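You operate a simulated robot arm through the tools that you are given. There is no shell and no other tool. Be economical: measure what you need, move in short steps, check, and stop when the job is done.

You run a simulated robot arm. Do the job below in one go: nothing can be reset, and whatever is moved stays where it is left.

JOB
Knead the dough smooth on the mat and leave it to rest in the teal bowl.
Fine: lay it on the mat, press it until the rough lumps are gone, then put it in the bowl and cover it.

The check looks at the end state, three seconds after you hand in, the way a careful person would. Anything else that was tipped, shoved, dropped, spilled or broken makes it a failure. A push-on lid holds only when it is set on centred and level and pressed home; a screw cap is set on level and turned clockwise until tight.

ROBOT AND FRAMES
A 7-joint arm with a two-finger parallel gripper, fixed in place. Base frame: the origin is at the foot of the arm, x ahead of it, y to its left, z up. Lengths are in m, angles in rad, forces in N, time in s.
Its first joint turns from -2.897 to 2.897 rad. Payload 4.4 kg.
Tool frame: the origin (TCP) lies between the finger pads and is the grasp point; the fingertips stand 0.023 m ahead of it; z points along the fingers, y is the line along which they close. Largest opening 0.094 m; finger width 0.038, thickness 0.01; the body of the gripper, 0.054 by 0.096 m, starts 0.039 m behind the TCP.
Orientation is that of the tool frame in the base frame, as a unit quaternion [w, x, y, z]. With the fingers straight down and closing along the base's y, the tool's x points along the base's -x, its y along +y and its z along -z.

CONTROLS
- The arm moves only by the tool apply_moves. Its argument "deltas" is a list of rows, each an object of numbers (a shift or turn left out is 0, a gripper value left out holds the last): "tx", "ty", "tz": the shift along the base's x, y, z in m; "ax", "ay", "az": the turn, a rotation vector about the base's x, y, z in rad; "gripper": the closure in counts, from 0 (fully open) to 255 (shut). In form: [{"tx": .., "ty": .., "tz": .., "ax": .., "ay": .., "az": .., "gripper": ..}, ...]. A call has 1 to 10 rows; each row is the pose to reach, as a shift and turn from the pose commanded when the call began. Each row takes 0.2 s and may step no farther than 0.05 m and 0.15 rad from the row before; otherwise, or with a gripper value out of range, the whole call is refused. A pose out of reach is approached as far as the arm can. The call stops where the force on the tool passes 40 N (or 10 N more than at its start, if that is more) or the arm is blocked; 0.2 s more then pass. The fingers move at their own pace (about 0.072 m/s each) and stop on an object; they squeeze with about 25 N. The grip force told is the motor's: it shows also when the fingers shut on nothing. Time passes only in rows, and 0.2 s behind the last, so rows that repeat a pose let the fingers close. It gives the time, the measured TCP pose, the force on the tool (base axes), the opening and the grip force at its end, in the units of the frame above (readings bear some noise), with the torque about the TCP (base axes, N m) and any sound that the robot's microphone picked up.
- Cameras (640 x 400 px; columns grow to the right, rows downward): "scene" is fixed at [0.2203, 0.6498, 1.4804]; the picture's right is [-0.41, -0.91, 0.00], its down [-0.54, 0.24, -0.80] and it looks along [0.73, -0.33, -0.60] (base axes); focal length 254 px, centre (320, 200). "wrist" rides on the gripper at [0.086, 0.016, -0.074] in the tool frame; the picture's right is [-0.18, 0.98, 0.00], its down [-0.58, -0.11, -0.81] and it looks along [-0.79, -0.15, 0.59] (tool axes); focal length 243 px, centre (320, 200). There is no depth. A picture from a camera that has moved, and an enlarged one, comes with that camera's place and axes in the base frame and with its lens.
- get_image(camera): a new picture of that camera. It takes no simulated time.
- zoom(camera, box): a new picture of the part [left, top, right, bottom] of that camera's present view, enlarged. It takes no simulated time.
- sign_off(): hands the job in; it is judged then, once.

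Go step by step. Nothing tells you positions but the pictures and the camera data: compare them with the known pose of the tool, close in by small moves and look again before you grip or let go. The budget is 120 turns and 76 pictures, counting those below and the enlarged ones. Unless the task says otherwise, let go and move clear before handing in, and close with one line.

The tools are called after "Emit:" as name(argument=value, ...) on one line, values as JSON. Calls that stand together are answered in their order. apply_moves: Moves the arm, as the interface text tells. Its arguments: {"type":"object","properties":{"deltas":{"type":"array","items":{"type":"object","properties":{"tx":{"type":"number"},"ty":{"type":"number"},"tz":{"type":"number"},"ax":{"type":"number"},"ay":{"type":"number"},"az":{"type":"number"},"gripper":{"type":"number"}}}}},"required":["deltas"]} The other tools are called the same way: get_image (camera) takes a picture; zoom (camera, box) takes an enlarged picture of a part of a camera's view; sign_off () hands the job in.

At the start:

```text
time: 0.0
tcp_pos: [0.4675, 0.4028, 1.3325]
tool_rot: [-0.001, 0.001, 1.0, -0.001]
wrist_force: [0.1, 0.6, 0.0]
wrist_torque: [-0.01, 0.0, 0.0]
grip_width: 0.0938
grip_force: 0.1
```

scene: 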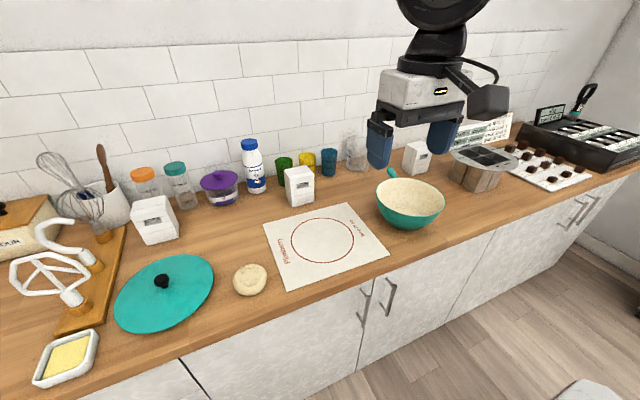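
wrist: 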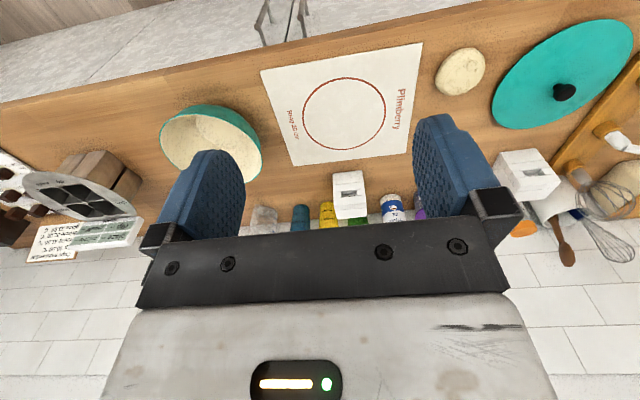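

I can see the dough at about (0.67, 0.65), the mat around (0.735, 0.41), the bowl near (0.74, 0.07), and the teal lid near (0.735, 0.855). The counter is at z≈0.90. I'll look at the details before moving.

Emit:
zoom(camera="scene", box=[220, 190, 400, 302])

Emit:
zoom(camera="scene", box=[360, 130, 520, 230])

Emit:
zoom(camera="scene", box=[80, 230, 280, 355])

```text
3.56 times, centred on (310, 246) of scene
camera zoom: at [0.2203, 0.6498, 1.4804], right [-0.41, -0.91, 0.0], down [-0.54, 0.24, -0.8], along [0.73, -0.33, -0.6], focal length 902 px, centre (356, 36)
```

zoom: 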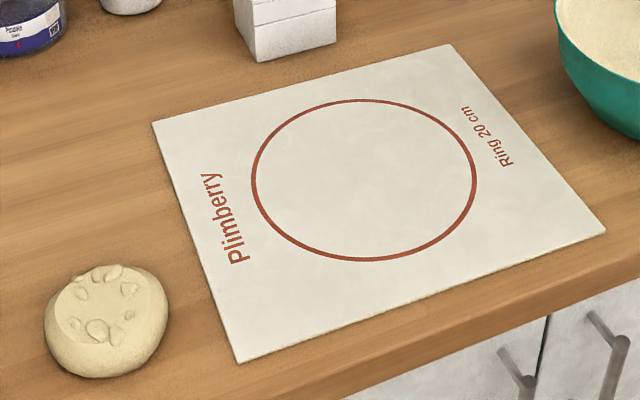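

```text
4.00 times, centred on (440, 180) of scene
camera zoom: at [0.2203, 0.6498, 1.4804], right [-0.41, -0.91, 0.0], down [-0.54, 0.24, -0.8], along [0.73, -0.33, -0.6], focal length 1015 px, centre (-160, 280)
```

zoom: 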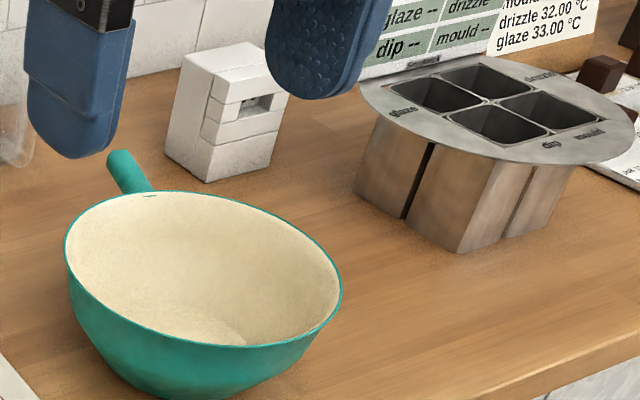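

```text
3.20 times, centred on (180, 292) of scene
camera zoom: at [0.2203, 0.6498, 1.4804], right [-0.41, -0.91, 0.0], down [-0.54, 0.24, -0.8], along [0.73, -0.33, -0.6], focal length 812 px, centre (768, -96)
```

zoom: 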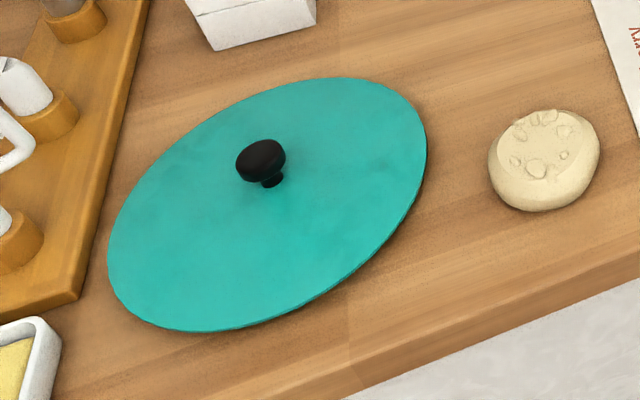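

The dough is about 9 cm wide with lumps on top, and the lid is about 25.5 cm across with a black knob. I'll move the open gripper to above the dough and look from there.

Emit:
apply_moves(deltas=[{"tx": 0.02, "ty": 0.024, "tz": -0.026}, {"tx": 0.04, "ty": 0.049, "tz": -0.052}, {"tx": 0.06, "ty": 0.073, "tz": -0.078}, {"tx": 0.08, "ty": 0.098, "tz": -0.104}, {"tx": 0.1, "ty": 0.122, "tz": -0.13}, {"tx": 0.12, "ty": 0.147, "tz": -0.156}, {"tx": 0.14, "ty": 0.171, "tz": -0.182}, {"tx": 0.16, "ty": 0.196, "tz": -0.208}, {"tx": 0.18, "ty": 0.22, "tz": -0.234}, {"tx": 0.1985, "ty": 0.2442, "tz": -0.26}])

Emit:
get_image(camera="wrist")

Emit:
get_image(camera="scene")

```text
time: 2.2
tcp_pos: [0.6651, 0.647, 1.0714]
tool_rot: [0.001, -0.001, 1.0, 0.0]
wrist_force: [0.3, -0.1, 0.4]
wrist_torque: [0.02, 0.0, 0.05]
grip_width: 0.0941
grip_force: 0.1
```

```text
70 pictures are left
camera wrist: at [0.5774, 0.6646, 1.1465], right [0.18, 0.98, 0.0], down [0.58, -0.11, 0.81], along [0.79, -0.15, -0.59], focal length 243 px, centre (320, 200)
```

wrist: 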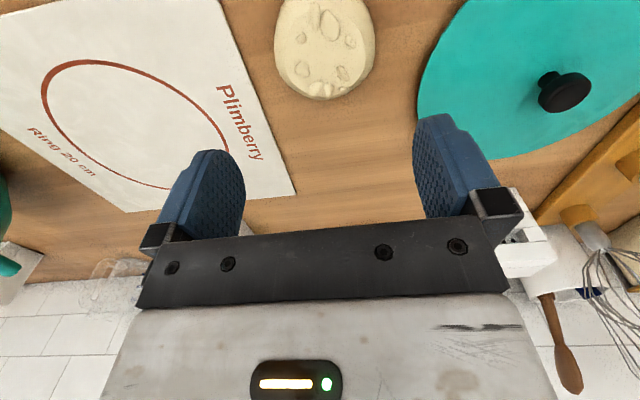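

```text
69 pictures are left
```

scene: 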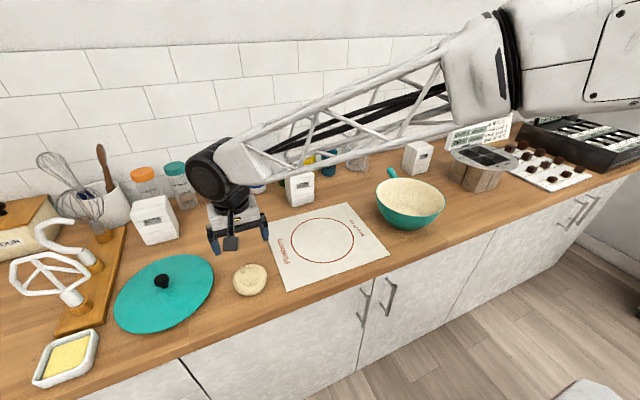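

The dough is about 0.088 wide and centred near (0.667, 0.651), which leaves roughly 3 mm of clearance per finger. I'll lower to just above it and check the centring.

Emit:
apply_moves(deltas=[{"tx": 0.001, "ty": 0.004, "tz": -0.03}, {"tx": 0.001, "ty": 0.004, "tz": -0.06}, {"tx": 0.001, "ty": 0.004, "tz": -0.09}, {"tx": 0.001, "ty": 0.004, "tz": -0.105}, {"tx": 0.001, "ty": 0.004, "tz": -0.105}])

Emit:
get_image(camera="wrist")

Emit:
zoom(camera="scene", box=[190, 210, 310, 310])

```text
time: 3.4
tcp_pos: [0.6671, 0.6523, 0.9665]
tool_rot: [0.0, 0.0, 1.0, 0.0]
wrist_force: [0.3, -0.3, 0.7]
wrist_torque: [-0.04, 0.01, 0.0]
grip_width: 0.0938
grip_force: 0.1
```

```text
68 pictures are left
camera wrist: at [0.5801, 0.6692, 1.0416], right [0.18, 0.98, 0.0], down [0.58, -0.11, 0.81], along [0.79, -0.15, -0.59], focal length 243 px, centre (320, 200)
```

wrist: 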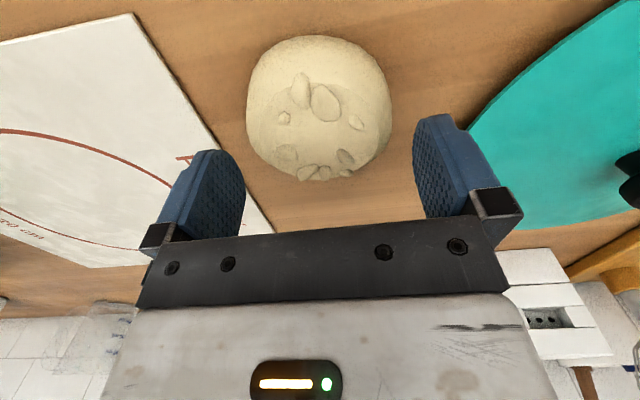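

```text
4.00 times, centred on (250, 260) of scene
camera zoom: at [0.2203, 0.6498, 1.4804], right [-0.41, -0.91, 0.0], down [-0.54, 0.24, -0.8], along [0.73, -0.33, -0.6], focal length 1015 px, centre (600, -40)
```

zoom: 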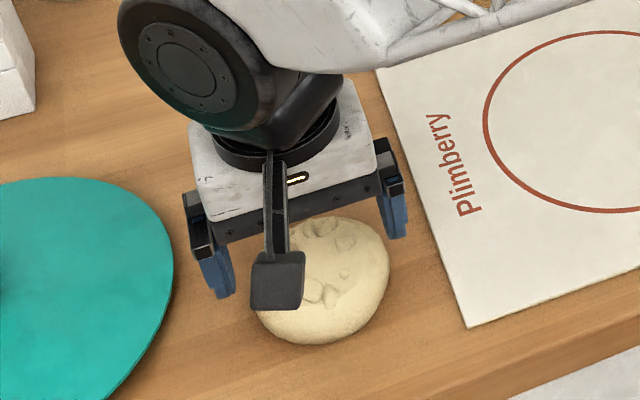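

The centring is good, with the tool at (0.667, 0.652). I'll descend slowly around the dough.

Emit:
apply_moves(deltas=[{"tz": -0.012}, {"tz": -0.022}, {"tz": -0.03}, {"tz": -0.036}, {"tz": -0.036}])

Emit:
get_image(camera="wrist")

```text
time: 4.6
tcp_pos: [0.6668, 0.6508, 0.9311]
tool_rot: [0.0, -0.001, 1.0, 0.0]
wrist_force: [-0.6, -0.3, 0.6]
wrist_torque: [0.03, 0.01, 0.01]
grip_width: 0.0943
grip_force: 0.1
```

```text
66 pictures are left
camera wrist: at [0.5805, 0.6687, 1.0061], right [0.18, 0.98, 0.0], down [0.58, -0.11, 0.81], along [0.79, -0.15, -0.59], focal length 243 px, centre (320, 200)
```

wrist: 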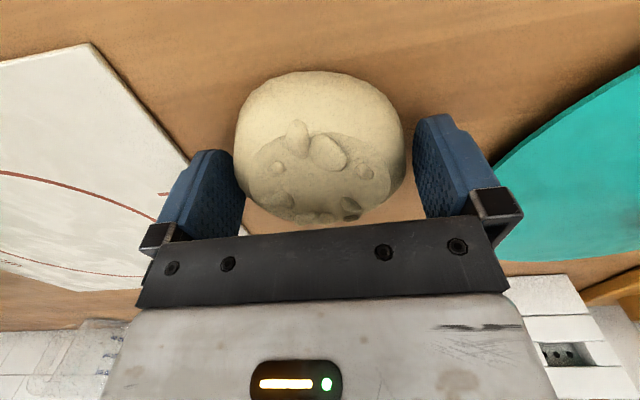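

The fingers straddle the dough without touching it. I'll go a little lower and close.

Emit:
apply_moves(deltas=[{"tz": -0.004}, {"tz": -0.004, "gripper": 255}, {"tz": -0.004}, {"tz": -0.004}, {"tz": -0.004}])

```text
time: 5.8
tcp_pos: [0.6678, 0.6518, 0.9279]
tool_rot: [0.001, 0.0, 1.0, 0.0]
wrist_force: [-0.2, -0.2, 0.1]
wrist_torque: [-0.13, 0.06, -0.05]
grip_width: 0.0878
grip_force: 24.9
```

I have a firm grip, with the opening at 0.088. I'll lift and carry the dough to the mat centre at about (0.728, 0.412).

Emit:
apply_moves(deltas=[{"tz": 0.03}, {"tz": 0.06}, {"tx": 0.01, "ty": -0.04, "tz": 0.06}, {"tx": 0.02, "ty": -0.08, "tz": 0.06}, {"tx": 0.03, "ty": -0.12, "tz": 0.06}, {"tx": 0.04, "ty": -0.16, "tz": 0.06}, {"tx": 0.05, "ty": -0.2, "tz": 0.06}, {"tx": 0.06, "ty": -0.24, "tz": 0.06}, {"tx": 0.06, "ty": -0.24, "tz": 0.035}, {"tx": 0.06, "ty": -0.24, "tz": 0.02}])

Emit:
get_image(camera="wrist")

Emit:
get_image(camera="scene")

```text
time: 8.0
tcp_pos: [0.7256, 0.4094, 0.9482]
tool_rot: [0.001, 0.0, 1.0, 0.001]
wrist_force: [0.2, 0.1, -2.1]
wrist_torque: [0.01, -0.01, 0.0]
grip_width: 0.0875
grip_force: 25.1
```

```text
65 pictures are left
camera wrist: at [0.6402, 0.4264, 1.0224], right [0.18, 0.98, 0.0], down [0.58, -0.11, 0.81], along [0.79, -0.15, -0.59], focal length 243 px, centre (320, 200)
```

wrist: 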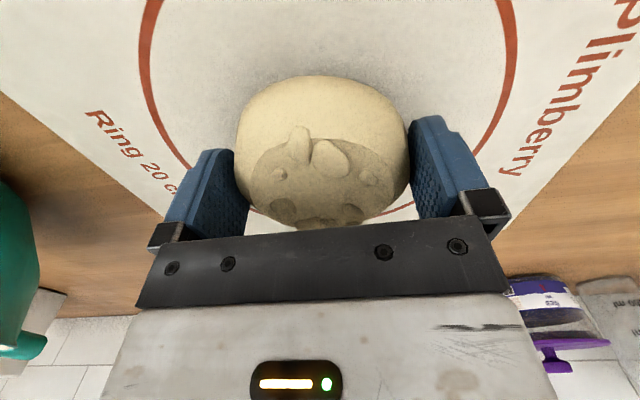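

```text
64 pictures are left
```

scene: 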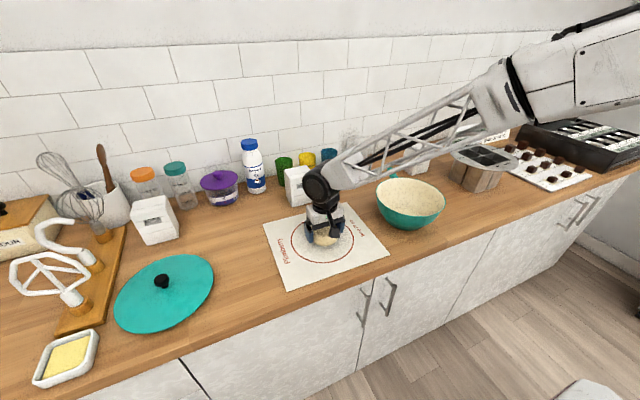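

The dough is held over the middle of the ring. I'll lower it onto the mat and release.

Emit:
apply_moves(deltas=[{"tz": -0.01}, {"tz": -0.016}, {"tz": -0.018}, {"tz": -0.018}])

```text
time: 9.0
tcp_pos: [0.7277, 0.4104, 0.9321]
tool_rot: [0.001, 0.0, 1.0, 0.0]
wrist_force: [-11.1, -12.1, 21.6]
wrist_torque: [-0.44, 0.12, -0.03]
grip_width: 0.0876
grip_force: 25.0
```

It has touched the mat. I'll open, rise and look at the dough.

Emit:
apply_moves(deltas=[{"tz": 0.001, "gripper": 0}, {"tz": 0.001}, {"tz": 0.001}, {"tz": 0.03}, {"tz": 0.06}, {"tz": 0.09}])

Emit:
get_image(camera="wrist")

```text
time: 10.4
tcp_pos: [0.725, 0.4095, 1.0201]
tool_rot: [-0.001, -0.001, 1.0, 0.0]
wrist_force: [0.3, -0.6, -0.4]
wrist_torque: [0.0, 0.01, 0.01]
grip_width: 0.0939
grip_force: 0.0
```

```text
63 pictures are left
camera wrist: at [0.6388, 0.4277, 1.0937], right [0.18, 0.98, 0.0], down [0.58, -0.11, 0.81], along [0.79, -0.15, -0.59], focal length 243 px, centre (320, 200)
```

wrist: 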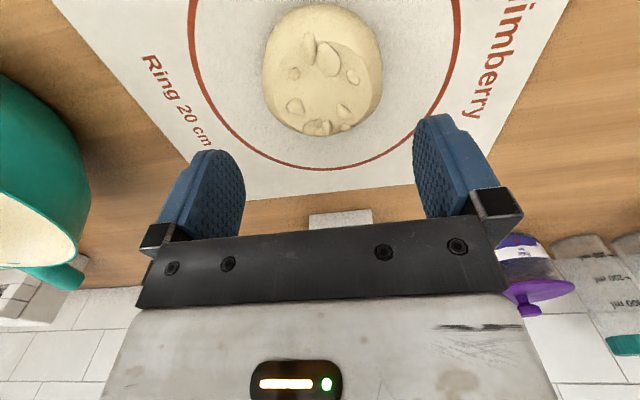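

I'll close the fingers and press gently on top of the dough, watching the force.

Emit:
apply_moves(deltas=[{"gripper": 255}, {"gripper": 255}, {"gripper": 255}, {"tz": -0.02}, {"tz": -0.04}, {"tz": -0.05}, {"tz": -0.056}, {"tz": -0.062}, {"tz": -0.068}])

Emit:
get_image(camera="wrist")

```text
time: 12.3
tcp_pos: [0.7284, 0.4104, 0.9619]
tool_rot: [0.002, 0.001, 1.0, 0.001]
wrist_force: [0.4, 0.6, 5.8]
wrist_torque: [0.02, 0.08, 0.05]
grip_width: 0.0
grip_force: 25.1
stopped in row 9: the force on the tool passed its limit at 50 N (the readings are from after the stop); the commanded pose is now the measured one
```

```text
62 pictures are left
camera wrist: at [0.6408, 0.4283, 1.0352], right [0.18, 0.98, 0.0], down [0.58, -0.11, 0.81], along [0.8, -0.15, -0.59], focal length 243 px, centre (320, 200)
```

wrist: 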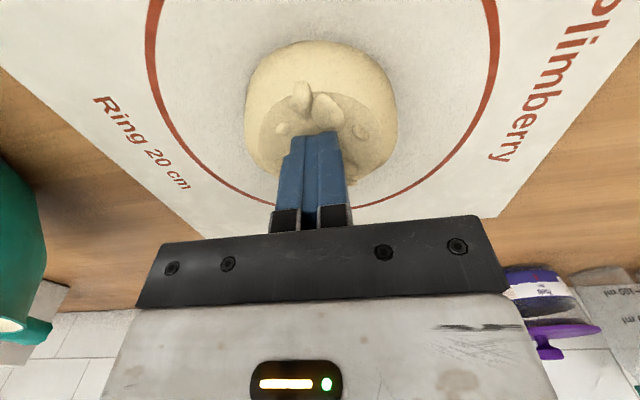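

The press made contact at a top height of about 0.939. I'll raise and see what it did.

Emit:
apply_moves(deltas=[{"tz": 0.03}, {"tz": 0.06}, {"tz": 0.06}])

Emit:
zoom(camera="wrist", box=[200, 0, 440, 150])

```text
time: 13.1
tcp_pos: [0.727, 0.4108, 1.0211]
tool_rot: [0.002, 0.0, 1.0, 0.001]
wrist_force: [0.3, -0.2, 0.1]
wrist_torque: [-0.03, -0.01, -0.04]
grip_width: 0.0001
grip_force: 25.4
```

```text
2.67 times, centred on (320, 75) of wrist
camera zoom: at [0.6412, 0.4287, 1.0946], right [0.18, 0.98, 0.0], down [0.58, -0.11, 0.81], along [0.79, -0.15, -0.59], focal length 647 px, centre (320, 533)
```

zoom: 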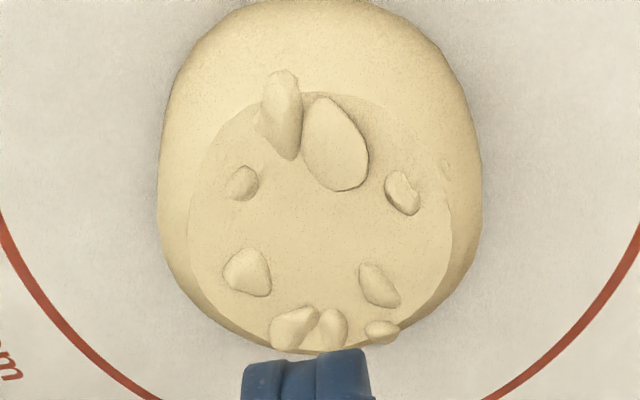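

The press landed on the flat middle, and the lumps sit in a ring around it. I'll press directly on the lumps, starting with the pair on the -y side near (0.72, 0.395).

Emit:
apply_moves(deltas=[{"tx": -0.007, "ty": -0.0155}, {"tx": -0.007, "ty": -0.0155, "tz": -0.03}, {"tx": -0.007, "ty": -0.0155, "tz": -0.045}, {"tx": -0.007, "ty": -0.0155, "tz": -0.05}, {"tx": -0.007, "ty": -0.0155, "tz": -0.055}, {"tx": -0.007, "ty": -0.0155, "tz": -0.06}, {"tx": -0.007, "ty": -0.0155, "tz": -0.063}])

Emit:
apply_moves(deltas=[{"tz": 0.03}, {"tz": 0.06}, {"tz": 0.06}])

Emit:
zoom(camera="wrist", box=[200, 0, 440, 150])

```text
time: 14.8
tcp_pos: [0.7215, 0.3949, 0.9609]
tool_rot: [0.004, 0.0, 1.0, 0.002]
wrist_force: [0.6, 0.4, 1.4]
wrist_torque: [0.04, -0.01, -0.03]
grip_width: 0.0001
grip_force: 24.7
stopped in row 7: the force on the tool passed its limit at 43 N (the readings are from after the stop); the commanded pose is now the measured one
```

```text
time: 15.6
tcp_pos: [0.7199, 0.3949, 1.0219]
tool_rot: [0.003, 0.0, 1.0, 0.002]
wrist_force: [0.3, -0.2, -0.2]
wrist_torque: [-0.02, 0.05, -0.02]
grip_width: 0.0
grip_force: 24.7
```

```text
2.67 times, centred on (320, 75) of wrist
camera zoom: at [0.6334, 0.4128, 1.0954], right [0.18, 0.98, 0.01], down [0.58, -0.11, 0.81], along [0.8, -0.15, -0.59], focal length 647 px, centre (320, 533)
```

zoom: 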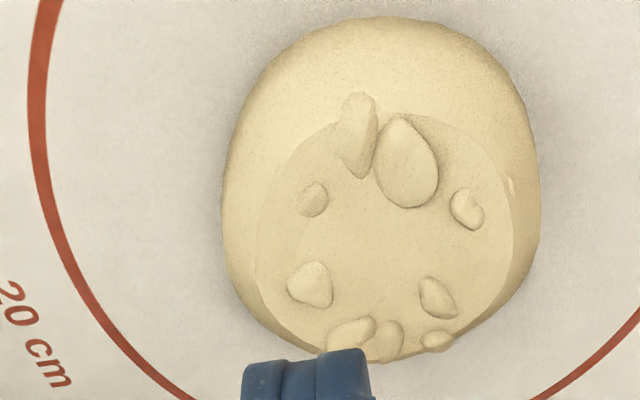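

There's no visible change, and the impact stops were only brief. I'll try a slow press that is held at the centre.

Emit:
apply_moves(deltas=[{"tx": 0.003, "ty": 0.016, "tz": -0.04}, {"tx": 0.003, "ty": 0.016, "tz": -0.056}, {"tx": 0.003, "ty": 0.016, "tz": -0.059}, {"tx": 0.003, "ty": 0.016, "tz": -0.06}, {"tx": 0.003, "ty": 0.016, "tz": -0.061}, {"tx": 0.003, "ty": 0.016, "tz": -0.062}, {"tx": 0.003, "ty": 0.016, "tz": -0.062}])

```text
time: 17.2
tcp_pos: [0.7251, 0.4121, 0.961]
tool_rot: [0.006, 0.0, 1.0, 0.002]
wrist_force: [-2.7, 0.3, 6.3]
wrist_torque: [-0.01, 0.15, 0.06]
grip_width: 0.0
grip_force: 25.0
stopped in row 7: the force on the tool passed its limit at 42 N (the readings are from after the stop); the commanded pose is now the measured one
```

I'm in contact at about 6 N. I'll press another 1–2 mm gently from here and hold.

Emit:
apply_moves(deltas=[{"tz": -0.0005}, {"tz": -0.001}, {"tz": -0.0012}, {"tz": -0.0012}, {"tz": -0.0012}, {"tz": -0.0012}, {"tz": -0.0012}, {"tz": -0.0012}, {"tz": -0.0012}, {"tz": -0.0012}])

Emit:
get_image(camera="wrist")

```text
time: 19.4
tcp_pos: [0.7249, 0.4132, 0.9617]
tool_rot: [0.006, 0.001, 1.0, 0.004]
wrist_force: [-2.9, -0.4, 6.6]
wrist_torque: [-0.07, 0.2, 0.02]
grip_width: 0.0
grip_force: 25.3
stopped in row 10: the force on the tool passed its limit at 42 N (the readings are from after the stop); the commanded pose is now the measured one
```

```text
59 pictures are left
camera wrist: at [0.6381, 0.4298, 1.0348], right [0.18, 0.98, 0.01], down [0.57, -0.11, 0.81], along [0.8, -0.14, -0.58], focal length 243 px, centre (320, 200)
```

wrist: 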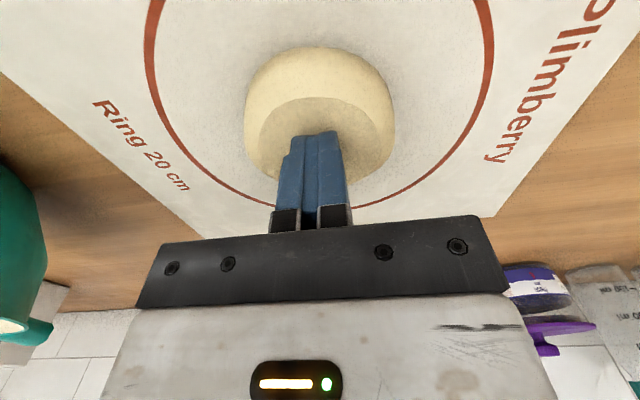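

The lumps have disappeared. I'll rise, open and confirm the surface is smooth.

Emit:
apply_moves(deltas=[{"tz": 0.03}, {"tz": 0.06, "gripper": 0}, {"tz": 0.06}, {"tz": 0.06}])

Emit:
get_image(camera="wrist")

Emit:
zoom(camera="scene", box=[260, 180, 460, 305])

```text
time: 20.4
tcp_pos: [0.7251, 0.4112, 1.0205]
tool_rot: [0.005, 0.001, 1.0, 0.003]
wrist_force: [0.5, 0.4, 0.1]
wrist_torque: [-0.01, 0.0, 0.01]
grip_width: 0.0943
grip_force: 0.0
```

```text
58 pictures are left
camera wrist: at [0.6379, 0.4288, 1.0942], right [0.18, 0.98, 0.01], down [0.57, -0.11, 0.81], along [0.8, -0.14, -0.58], focal length 243 px, centre (320, 200)
```

wrist: 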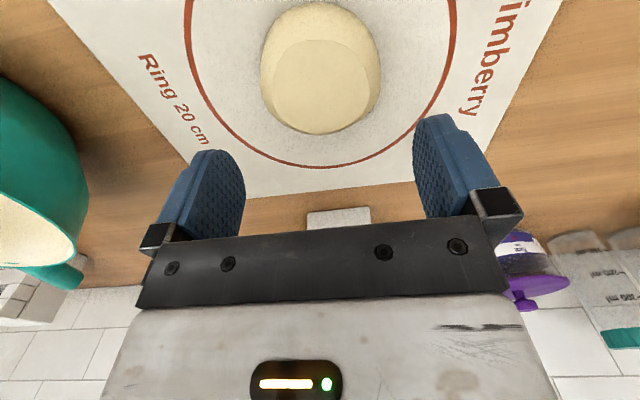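

```text
3.20 times, centred on (360, 242) of scene
camera zoom: at [0.2203, 0.6498, 1.4804], right [-0.41, -0.91, 0.0], down [-0.54, 0.24, -0.8], along [0.73, -0.33, -0.6], focal length 812 px, centre (192, 64)
```

zoom: 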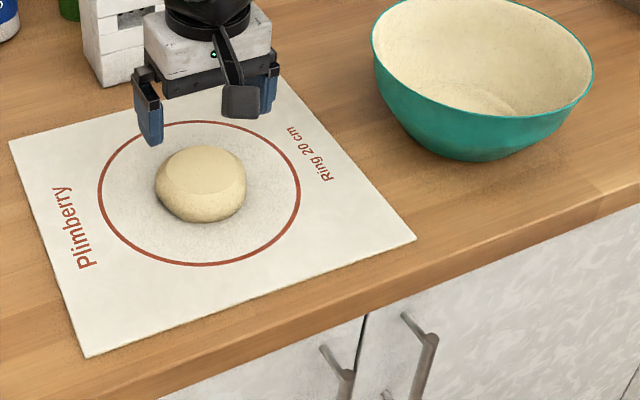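

The dough is now smooth, still about 0.088 wide, and sits centred under the tool. I'll level the tool, descend and grip it again.

Emit:
apply_moves(deltas=[{"tz": -0.02, "ax": -0.006, "ay": 0.01, "az": 0.002}, {"tz": -0.045, "ax": -0.006, "ay": 0.01, "az": 0.002}, {"tz": -0.06, "ax": -0.006, "ay": 0.01, "az": 0.002}, {"tz": -0.072, "ax": -0.006, "ay": 0.01, "az": 0.002}, {"tz": -0.082, "ax": -0.006, "ay": 0.01, "az": 0.002}, {"tz": -0.089, "ax": -0.006, "ay": 0.01, "az": 0.002}, {"tz": -0.089, "ax": -0.006, "ay": 0.01, "az": 0.002}])

Emit:
get_image(camera="wrist")

```text
time: 22.0
tcp_pos: [0.7251, 0.4118, 0.9318]
tool_rot: [0.0, 0.0, 1.0, 0.0]
wrist_force: [-0.2, 0.4, -0.5]
wrist_torque: [-0.02, 0.0, -0.01]
grip_width: 0.0939
grip_force: 0.0
```

```text
56 pictures are left
camera wrist: at [0.639, 0.4289, 1.0057], right [0.18, 0.98, 0.0], down [0.58, -0.11, 0.81], along [0.79, -0.15, -0.59], focal length 243 px, centre (320, 200)
```

wrist: 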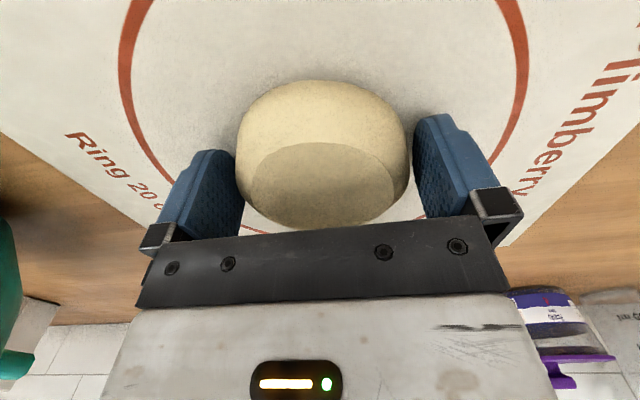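

The fingers straddle the dough evenly. I'll close, lift high, and move toward the bowl.

Emit:
apply_moves(deltas=[{"tz": -0.001, "gripper": 255}, {"tz": -0.001}, {"tz": -0.001}, {"tz": 0.045}, {"tz": 0.09}, {"tz": 0.135}, {"tz": 0.18}, {"tz": 0.225}])

Emit:
apply_moves(deltas=[{"tx": -0.01, "ty": -0.04}, {"tx": -0.02, "ty": -0.08}, {"tx": -0.03, "ty": -0.12}, {"tx": -0.04, "ty": -0.16}, {"tx": -0.05, "ty": -0.2}, {"tx": -0.06, "ty": -0.24}, {"tx": -0.07, "ty": -0.28}, {"tx": -0.07, "ty": -0.31}, {"tx": -0.07, "ty": -0.31}])

Emit:
get_image(camera="wrist")

Emit:
get_image(camera="scene")

```text
time: 23.8
tcp_pos: [0.7251, 0.4117, 1.1536]
tool_rot: [0.001, 0.0, 1.0, 0.0]
wrist_force: [-0.1, -0.4, -4.0]
wrist_torque: [-0.01, 0.01, -0.03]
grip_width: 0.0875
grip_force: 25.3
```

```text
time: 25.8
tcp_pos: [0.6568, 0.1011, 1.1556]
tool_rot: [-0.001, -0.001, 1.0, 0.0]
wrist_force: [0.2, 0.6, -2.1]
wrist_torque: [-0.01, 0.02, 0.01]
grip_width: 0.0878
grip_force: 24.8
```

```text
55 pictures are left
camera wrist: at [0.5695, 0.1186, 1.2297], right [0.18, 0.98, 0.0], down [0.58, -0.11, 0.81], along [0.79, -0.15, -0.59], focal length 243 px, centre (320, 200)
```

wrist: 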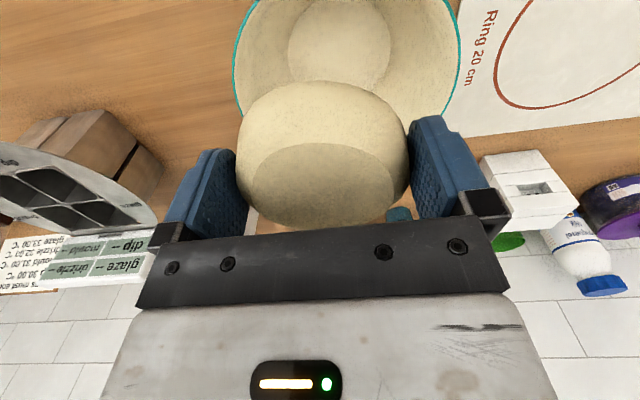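

```text
54 pictures are left
```

scene: 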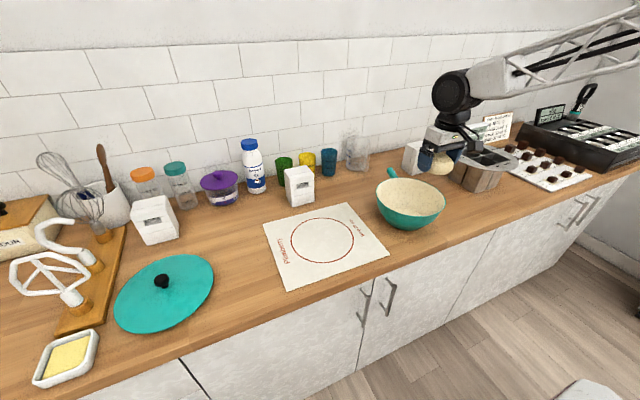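

The dough is held above the bowl, but it blocks the wrist view. I'll step aside and up to see the whole bowl rim from a second angle.

Emit:
apply_moves(deltas=[{"ty": 0.04, "tz": 0.02}, {"ty": 0.08, "tz": 0.04}, {"tx": -0.01, "ty": 0.12, "tz": 0.06}, {"tx": -0.02, "ty": 0.16, "tz": 0.08}, {"tx": -0.03, "ty": 0.2, "tz": 0.09}, {"tx": -0.04, "ty": 0.24, "tz": 0.1}, {"tx": -0.04, "ty": 0.28, "tz": 0.1}, {"tx": -0.04, "ty": 0.28, "tz": 0.1}])

Emit:
get_image(camera="wrist")

Emit:
zoom(camera="scene", box=[350, 140, 478, 240])

```text
time: 27.6
tcp_pos: [0.6147, 0.3834, 1.254]
tool_rot: [0.0, 0.0, 1.0, -0.001]
wrist_force: [-0.5, -0.6, -2.4]
wrist_torque: [-0.01, -0.02, 0.02]
grip_width: 0.0878
grip_force: 24.7
```

```text
53 pictures are left
camera wrist: at [0.528, 0.4006, 1.3284], right [0.18, 0.98, 0.0], down [0.58, -0.11, 0.81], along [0.79, -0.15, -0.59], focal length 243 px, centre (320, 200)
```

wrist: 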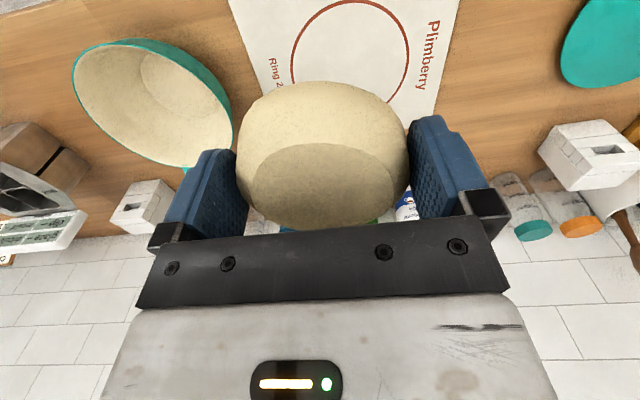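

```text
4.00 times, centred on (414, 190) of scene
camera zoom: at [0.2203, 0.6498, 1.4804], right [-0.41, -0.91, 0.0], down [-0.54, 0.24, -0.8], along [0.73, -0.33, -0.6], focal length 1015 px, centre (-56, 240)
```

zoom: 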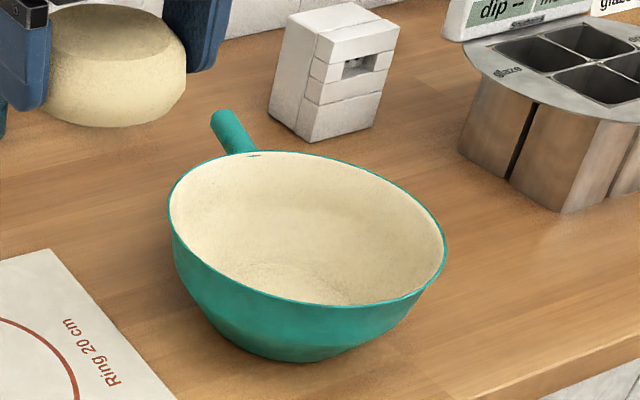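

The two views agree that the bowl rim is centred near (0.70, 0.119), at z≈1.00 with radius≈0.108. I'll bring the dough over the centre and hover above the rim.

Emit:
apply_moves(deltas=[{"tx": 0.013, "ty": -0.038}, {"tx": 0.026, "ty": -0.075}, {"tx": 0.039, "ty": -0.112}, {"tx": 0.052, "ty": -0.15}, {"tx": 0.065, "ty": -0.188}, {"tx": 0.078, "ty": -0.226}, {"tx": 0.091, "ty": -0.264, "tz": -0.02}, {"tx": 0.091, "ty": -0.264, "tz": -0.065}, {"tx": 0.091, "ty": -0.264, "tz": -0.11}, {"tx": 0.091, "ty": -0.264, "tz": -0.15}])

Emit:
get_image(camera="wrist")

Emit:
zoom(camera="scene", box=[350, 140, 478, 240])

```text
time: 29.8
tcp_pos: [0.7075, 0.1191, 1.1046]
tool_rot: [0.001, -0.001, 1.0, 0.0]
wrist_force: [-1.3, 0.4, -1.8]
wrist_torque: [-0.02, 0.02, -0.02]
grip_width: 0.0875
grip_force: 25.2
```

```text
51 pictures are left
camera wrist: at [0.6207, 0.1366, 1.1788], right [0.18, 0.98, 0.0], down [0.58, -0.11, 0.81], along [0.79, -0.15, -0.59], focal length 243 px, centre (320, 200)
```

wrist: 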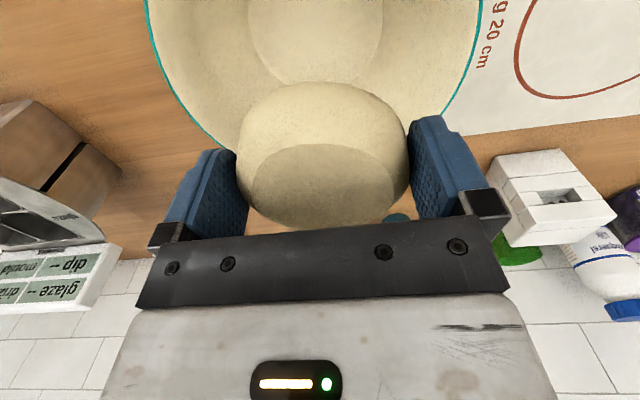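

```text
4.00 times, centred on (414, 190) of scene
camera zoom: at [0.2203, 0.6498, 1.4804], right [-0.41, -0.91, 0.0], down [-0.54, 0.24, -0.8], along [0.73, -0.33, -0.6], focal length 1015 px, centre (-56, 240)
```

zoom: 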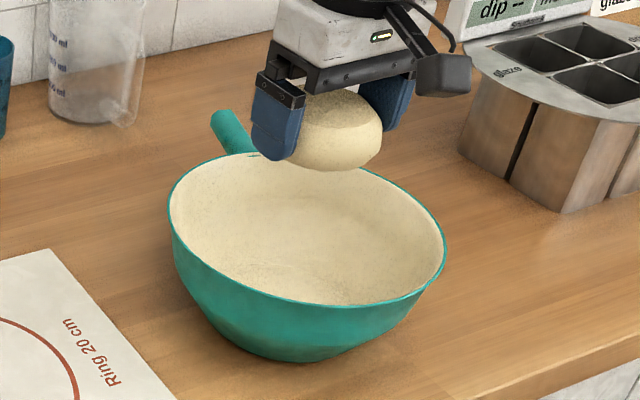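

The bowl's centre is a few millimetres toward -y. I'll correct and lower into the bowl, checking that the wrist camera clears the rim.

Emit:
apply_moves(deltas=[{"ty": -0.004, "tz": -0.03}, {"ty": -0.004, "tz": -0.06}, {"ty": -0.004, "tz": -0.09}, {"ty": -0.004, "tz": -0.115}, {"ty": -0.004, "tz": -0.125}, {"ty": -0.004, "tz": -0.125}])

Emit:
zoom(camera="scene", box=[350, 140, 478, 240])

Emit:
get_image(camera="wrist")

```text
time: 31.2
tcp_pos: [0.707, 0.1139, 0.9808]
tool_rot: [0.0, -0.001, 1.0, 0.0]
wrist_force: [0.5, 0.1, -2.3]
wrist_torque: [-0.04, 0.0, -0.01]
grip_width: 0.0879
grip_force: 25.1
```

```text
4.00 times, centred on (414, 190) of scene
camera zoom: at [0.2203, 0.6498, 1.4804], right [-0.41, -0.91, 0.0], down [-0.54, 0.24, -0.8], along [0.73, -0.33, -0.6], focal length 1015 px, centre (-56, 240)
```

zoom: 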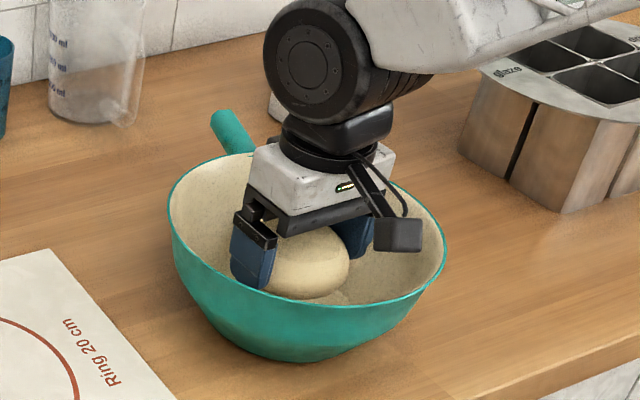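

```text
48 pictures are left
camera wrist: at [0.6198, 0.1316, 1.0555], right [0.18, 0.98, 0.0], down [0.58, -0.11, 0.81], along [0.79, -0.15, -0.59], focal length 243 px, centre (320, 200)
```

wrist: 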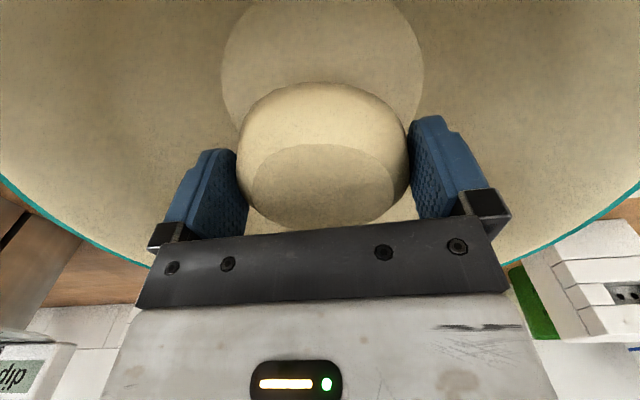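

It's centred well, and the wrist camera is inside the rim and above it. I'll go down another 23 mm and release.

Emit:
apply_moves(deltas=[{"tx": -0.002, "tz": -0.01}, {"tx": -0.003, "tz": -0.018}, {"tx": -0.003, "tz": -0.023}, {"tx": -0.003, "tz": -0.023}])

Emit:
zoom(camera="scene", box=[350, 140, 478, 240])

```text
time: 32.2
tcp_pos: [0.7031, 0.1139, 0.9582]
tool_rot: [0.0, -0.002, 1.0, 0.0]
wrist_force: [0.9, -0.2, -3.6]
wrist_torque: [0.01, -0.03, -0.02]
grip_width: 0.0874
grip_force: 25.0
```

```text
4.00 times, centred on (414, 190) of scene
camera zoom: at [0.2203, 0.6498, 1.4804], right [-0.41, -0.91, 0.0], down [-0.54, 0.24, -0.8], along [0.73, -0.33, -0.6], focal length 1015 px, centre (-56, 240)
```

zoom: 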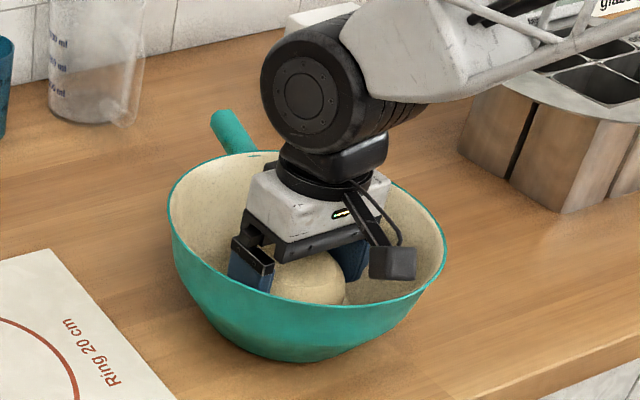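

There's clearance all around and the dough is about 15 mm above the bowl floor. I'll open the fingers, then lift out.

Emit:
apply_moves(deltas=[{"tz": -0.003}, {"tz": -0.003, "gripper": 0}, {"tz": -0.003}, {"tz": -0.003}, {"tz": 0.03}, {"tz": 0.07}, {"tz": 0.115}, {"tz": 0.16}, {"tz": 0.2}])

Emit:
get_image(camera="scene")

Emit:
get_image(camera="wrist")

```text
time: 34.2
tcp_pos: [0.7037, 0.1169, 1.1602]
tool_rot: [0.0, -0.001, 1.0, 0.0]
wrist_force: [0.0, 0.1, 0.1]
wrist_torque: [0.0, -0.03, -0.03]
grip_width: 0.0941
grip_force: 0.0
```

```text
46 pictures are left
```

scene: 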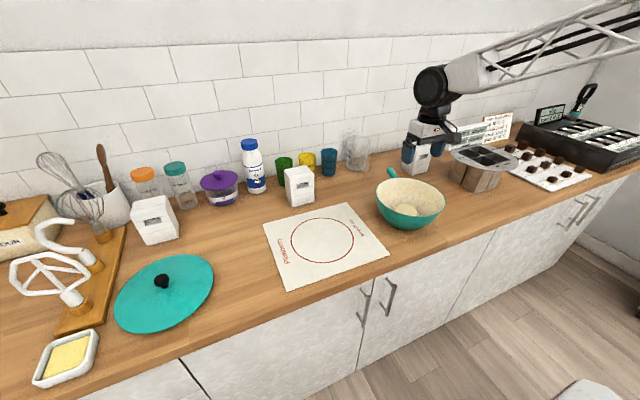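

```text
45 pictures are left
camera wrist: at [0.6163, 0.1338, 1.2336], right [0.18, 0.98, 0.0], down [0.58, -0.11, 0.81], along [0.79, -0.15, -0.59], focal length 243 px, centre (320, 200)
```

wrist: 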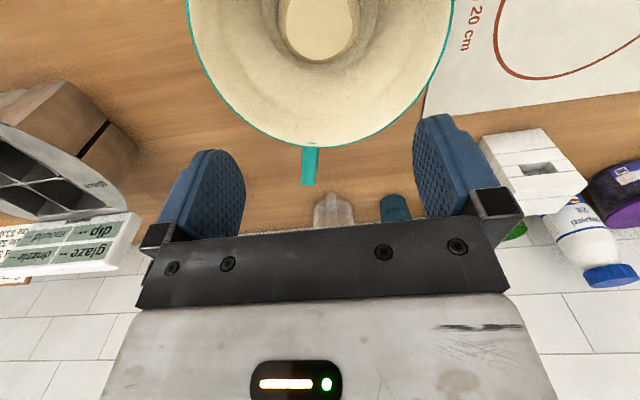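

The dough rests in the middle of the bowl. I'll pull back and up for a clear view of the whole rim, so I can pin down the bowl centre for the lid.

Emit:
apply_moves(deltas=[{"tx": -0.03, "tz": 0.03}, {"tx": -0.06, "tz": 0.06}, {"tx": -0.09, "tz": 0.09}, {"tx": -0.1, "tz": 0.1}, {"tx": -0.1, "tz": 0.1}])

Emit:
zoom(camera="wrist", box=[208, 0, 464, 160])

Emit:
zoom(camera="scene", box=[360, 150, 456, 225])

```text
time: 35.4
tcp_pos: [0.604, 0.1133, 1.2593]
tool_rot: [0.0, 0.0, 1.0, 0.0]
wrist_force: [-0.1, 0.6, -0.5]
wrist_torque: [-0.02, -0.04, -0.04]
grip_width: 0.094
grip_force: 0.2
```

```text
2.50 times, centred on (336, 80) of wrist
camera zoom: at [0.5177, 0.1308, 1.3337], right [0.18, 0.98, 0.0], down [0.58, -0.11, 0.81], along [0.79, -0.15, -0.59], focal length 606 px, centre (280, 500)
```

zoom: 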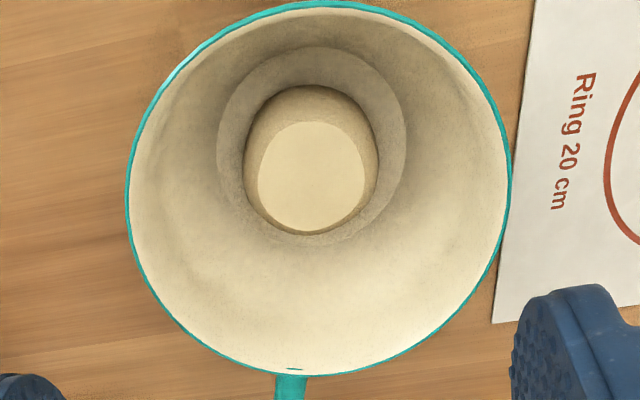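

```text
5.33 times, centred on (408, 188) of scene
camera zoom: at [0.2203, 0.6498, 1.4804], right [-0.41, -0.91, 0.0], down [-0.54, 0.24, -0.8], along [0.73, -0.33, -0.6], focal length 1354 px, centre (-149, 267)
```

zoom: 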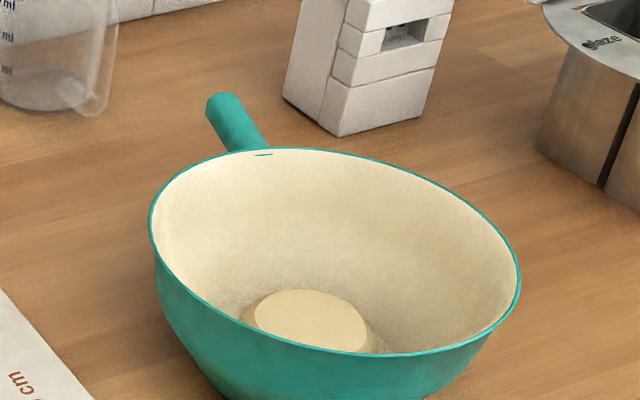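

Bowl rim: centre ≈ (0.703, 0.116), z ≈ 1.006. The lid knob is about 1.13 m out, so I need to yaw and tilt the tool outward to reach it. I'll first travel over there while yawing the closing axis crosswise.

Emit:
apply_moves(deltas=[{"tx": -0.005, "ty": 0.044, "tz": -0.006, "az": 0.086}, {"tx": -0.01, "ty": 0.088, "tz": -0.012, "az": 0.172}, {"tx": -0.015, "ty": 0.132, "tz": -0.018, "az": 0.258}, {"tx": -0.02, "ty": 0.176, "tz": -0.024, "az": 0.344}, {"tx": -0.025, "ty": 0.22, "tz": -0.03, "az": 0.43}, {"tx": -0.03, "ty": 0.264, "tz": -0.036, "az": 0.517}, {"tx": -0.035, "ty": 0.308, "tz": -0.042, "az": 0.603}, {"tx": -0.04, "ty": 0.352, "tz": -0.048, "az": 0.689}, {"tx": -0.045, "ty": 0.396, "tz": -0.054, "az": 0.775}, {"tx": -0.05, "ty": 0.44, "tz": -0.06, "az": 0.861}])

Emit:
get_image(camera="wrist")

```text
time: 37.6
tcp_pos: [0.5548, 0.554, 1.1996]
tool_rot: [0.001, -0.419, 0.908, 0.001]
wrist_force: [-0.8, 0.3, 1.3]
wrist_torque: [0.02, -0.02, 0.0]
grip_width: 0.0941
grip_force: 0.2
```

```text
42 pictures are left
camera wrist: at [0.486, 0.5014, 1.2732], right [-0.63, 0.78, 0.0], down [0.46, 0.37, 0.81], along [0.63, 0.51, -0.59], focal length 243 px, centre (320, 200)
```

wrist: 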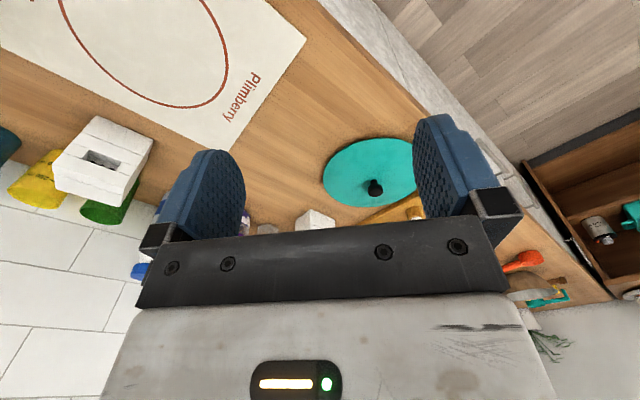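

The knob is confirmed near (0.732, 0.855). I'll tilt the tool 45° outward and close in on it.

Emit:
apply_moves(deltas=[{"tx": 0.016, "ty": 0.03, "tz": -0.015, "ax": 0.085, "ay": -0.073}, {"tx": 0.032, "ty": 0.06, "tz": -0.03, "ax": 0.17, "ay": -0.146}, {"tx": 0.048, "ty": 0.09, "tz": -0.045, "ax": 0.255, "ay": -0.219}, {"tx": 0.064, "ty": 0.12, "tz": -0.06, "ax": 0.34, "ay": -0.292}, {"tx": 0.08, "ty": 0.15, "tz": -0.08, "ax": 0.425, "ay": -0.365}, {"tx": 0.096, "ty": 0.18, "tz": -0.1, "ax": 0.51, "ay": -0.438}, {"tx": 0.115, "ty": 0.21, "tz": -0.12, "ax": 0.595, "ay": -0.512}, {"tx": 0.12, "ty": 0.225, "tz": -0.135, "ax": 0.595, "ay": -0.512}, {"tx": 0.12, "ty": 0.225, "tz": -0.135, "ax": 0.595, "ay": -0.512}])

Emit:
get_image(camera="wrist")

Emit:
get_image(camera="scene")

```text
time: 39.6
tcp_pos: [0.6751, 0.7805, 1.0617]
tool_rot: [0.348, -0.386, 0.839, 0.16]
wrist_force: [-0.5, -0.1, -0.9]
wrist_torque: [0.02, 0.02, -0.01]
grip_width: 0.0941
grip_force: 0.0
```

```text
41 pictures are left
camera wrist: at [0.5887, 0.706, 1.0539], right [-0.66, 0.74, 0.13], down [-0.02, -0.19, 0.98], along [0.75, 0.65, 0.14], focal length 243 px, centre (320, 200)
```

wrist: 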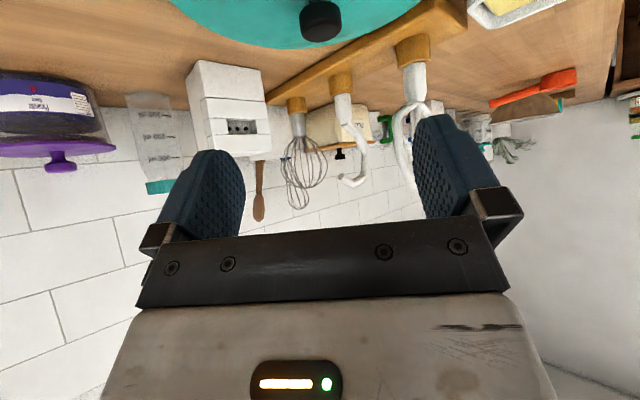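

```text
40 pictures are left
```

scene: 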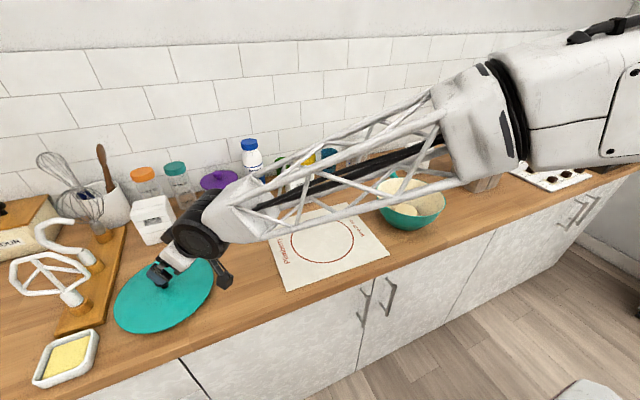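

The knob is laterally aligned in the wrist view. To keep the under-hung camera clear of the lid, I'll reduce the tilt a little and move to a pre-grasp point, checking the reach.

Emit:
apply_moves(deltas=[{"tx": 0.012, "ty": 0.016, "tz": -0.02, "ax": -0.095, "ay": 0.0815}, {"tx": 0.024, "ty": 0.032, "tz": -0.045, "ax": -0.095, "ay": 0.0815}, {"tx": 0.036, "ty": 0.048, "tz": -0.07, "ax": -0.095, "ay": 0.0815}, {"tx": 0.036, "ty": 0.048, "tz": -0.07, "ax": -0.095, "ay": 0.0815}])

Emit:
get_image(camera="wrist")

Emit:
zoom(camera="scene", box=[90, 230, 250, 330])

```text
time: 40.6
tcp_pos: [0.7089, 0.8287, 0.9937]
tool_rot: [0.294, -0.397, 0.859, 0.136]
wrist_force: [-0.2, 0.6, -0.1]
wrist_torque: [-0.02, -0.02, -0.01]
grip_width: 0.0938
grip_force: 0.0
```

```text
39 pictures are left
camera wrist: at [0.6223, 0.7546, 0.9991], right [-0.65, 0.75, 0.11], down [0.06, -0.1, 0.99], along [0.76, 0.65, 0.02], focal length 243 px, centre (320, 200)
```

wrist: 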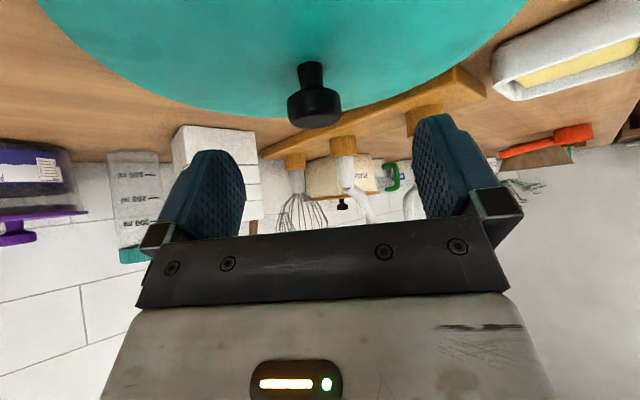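

```text
4.00 times, centred on (170, 280) of scene
camera zoom: at [0.2203, 0.6498, 1.4804], right [-0.41, -0.91, 0.0], down [-0.54, 0.24, -0.8], along [0.73, -0.33, -0.6], focal length 1015 px, centre (920, -120)
```

zoom: 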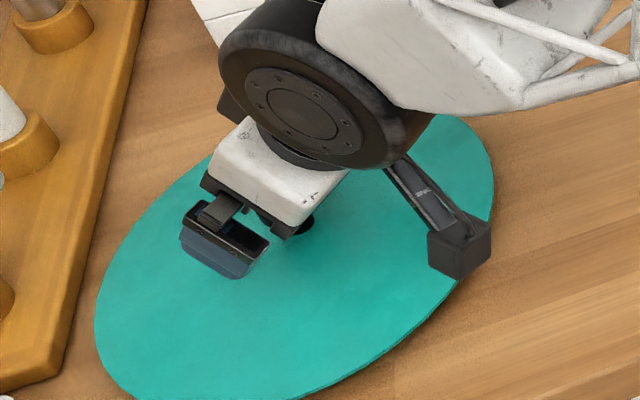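

Reach is fine. The knob head is about 34 mm wide at (0.7375, 0.857, 0.945), on a lid surface at z≈0.915. I'll slide in along the tool axis.

Emit:
apply_moves(deltas=[{"tx": 0.008, "ty": 0.008, "tz": -0.013}, {"tx": 0.016, "ty": 0.016, "tz": -0.026}, {"tx": 0.022, "ty": 0.023, "tz": -0.036}, {"tx": 0.0265, "ty": 0.0285, "tz": -0.041}, {"tx": 0.0265, "ty": 0.0285, "tz": -0.041}])

Emit:
get_image(camera="wrist")

Emit:
zoom(camera="scene", box=[90, 230, 250, 330])

```text
time: 41.8
tcp_pos: [0.7356, 0.8564, 0.9529]
tool_rot: [0.295, -0.396, 0.859, 0.135]
wrist_force: [1.1, -0.9, 0.4]
wrist_torque: [-0.01, 0.01, 0.01]
grip_width: 0.0938
grip_force: 0.0
```

```text
37 pictures are left
camera wrist: at [0.6493, 0.7821, 0.9587], right [-0.65, 0.75, 0.11], down [0.06, -0.1, 0.99], along [0.76, 0.65, 0.02], focal length 243 px, centre (320, 200)
```

wrist: 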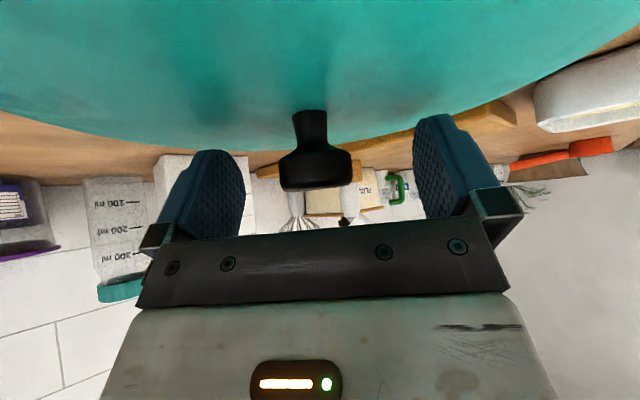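

```text
4.00 times, centred on (170, 280) of scene
camera zoom: at [0.2203, 0.6498, 1.4804], right [-0.41, -0.91, 0.0], down [-0.54, 0.24, -0.8], along [0.73, -0.33, -0.6], focal length 1015 px, centre (920, -120)
```

zoom: 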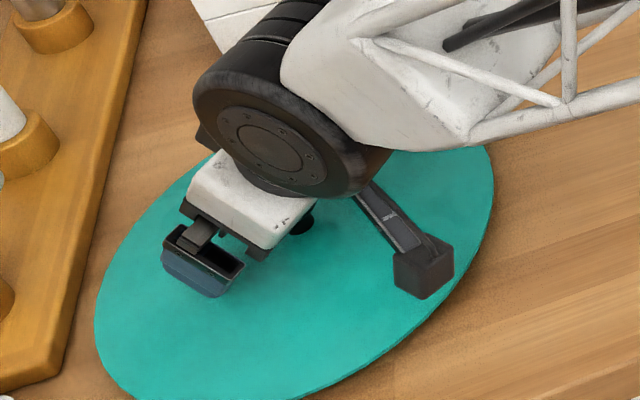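

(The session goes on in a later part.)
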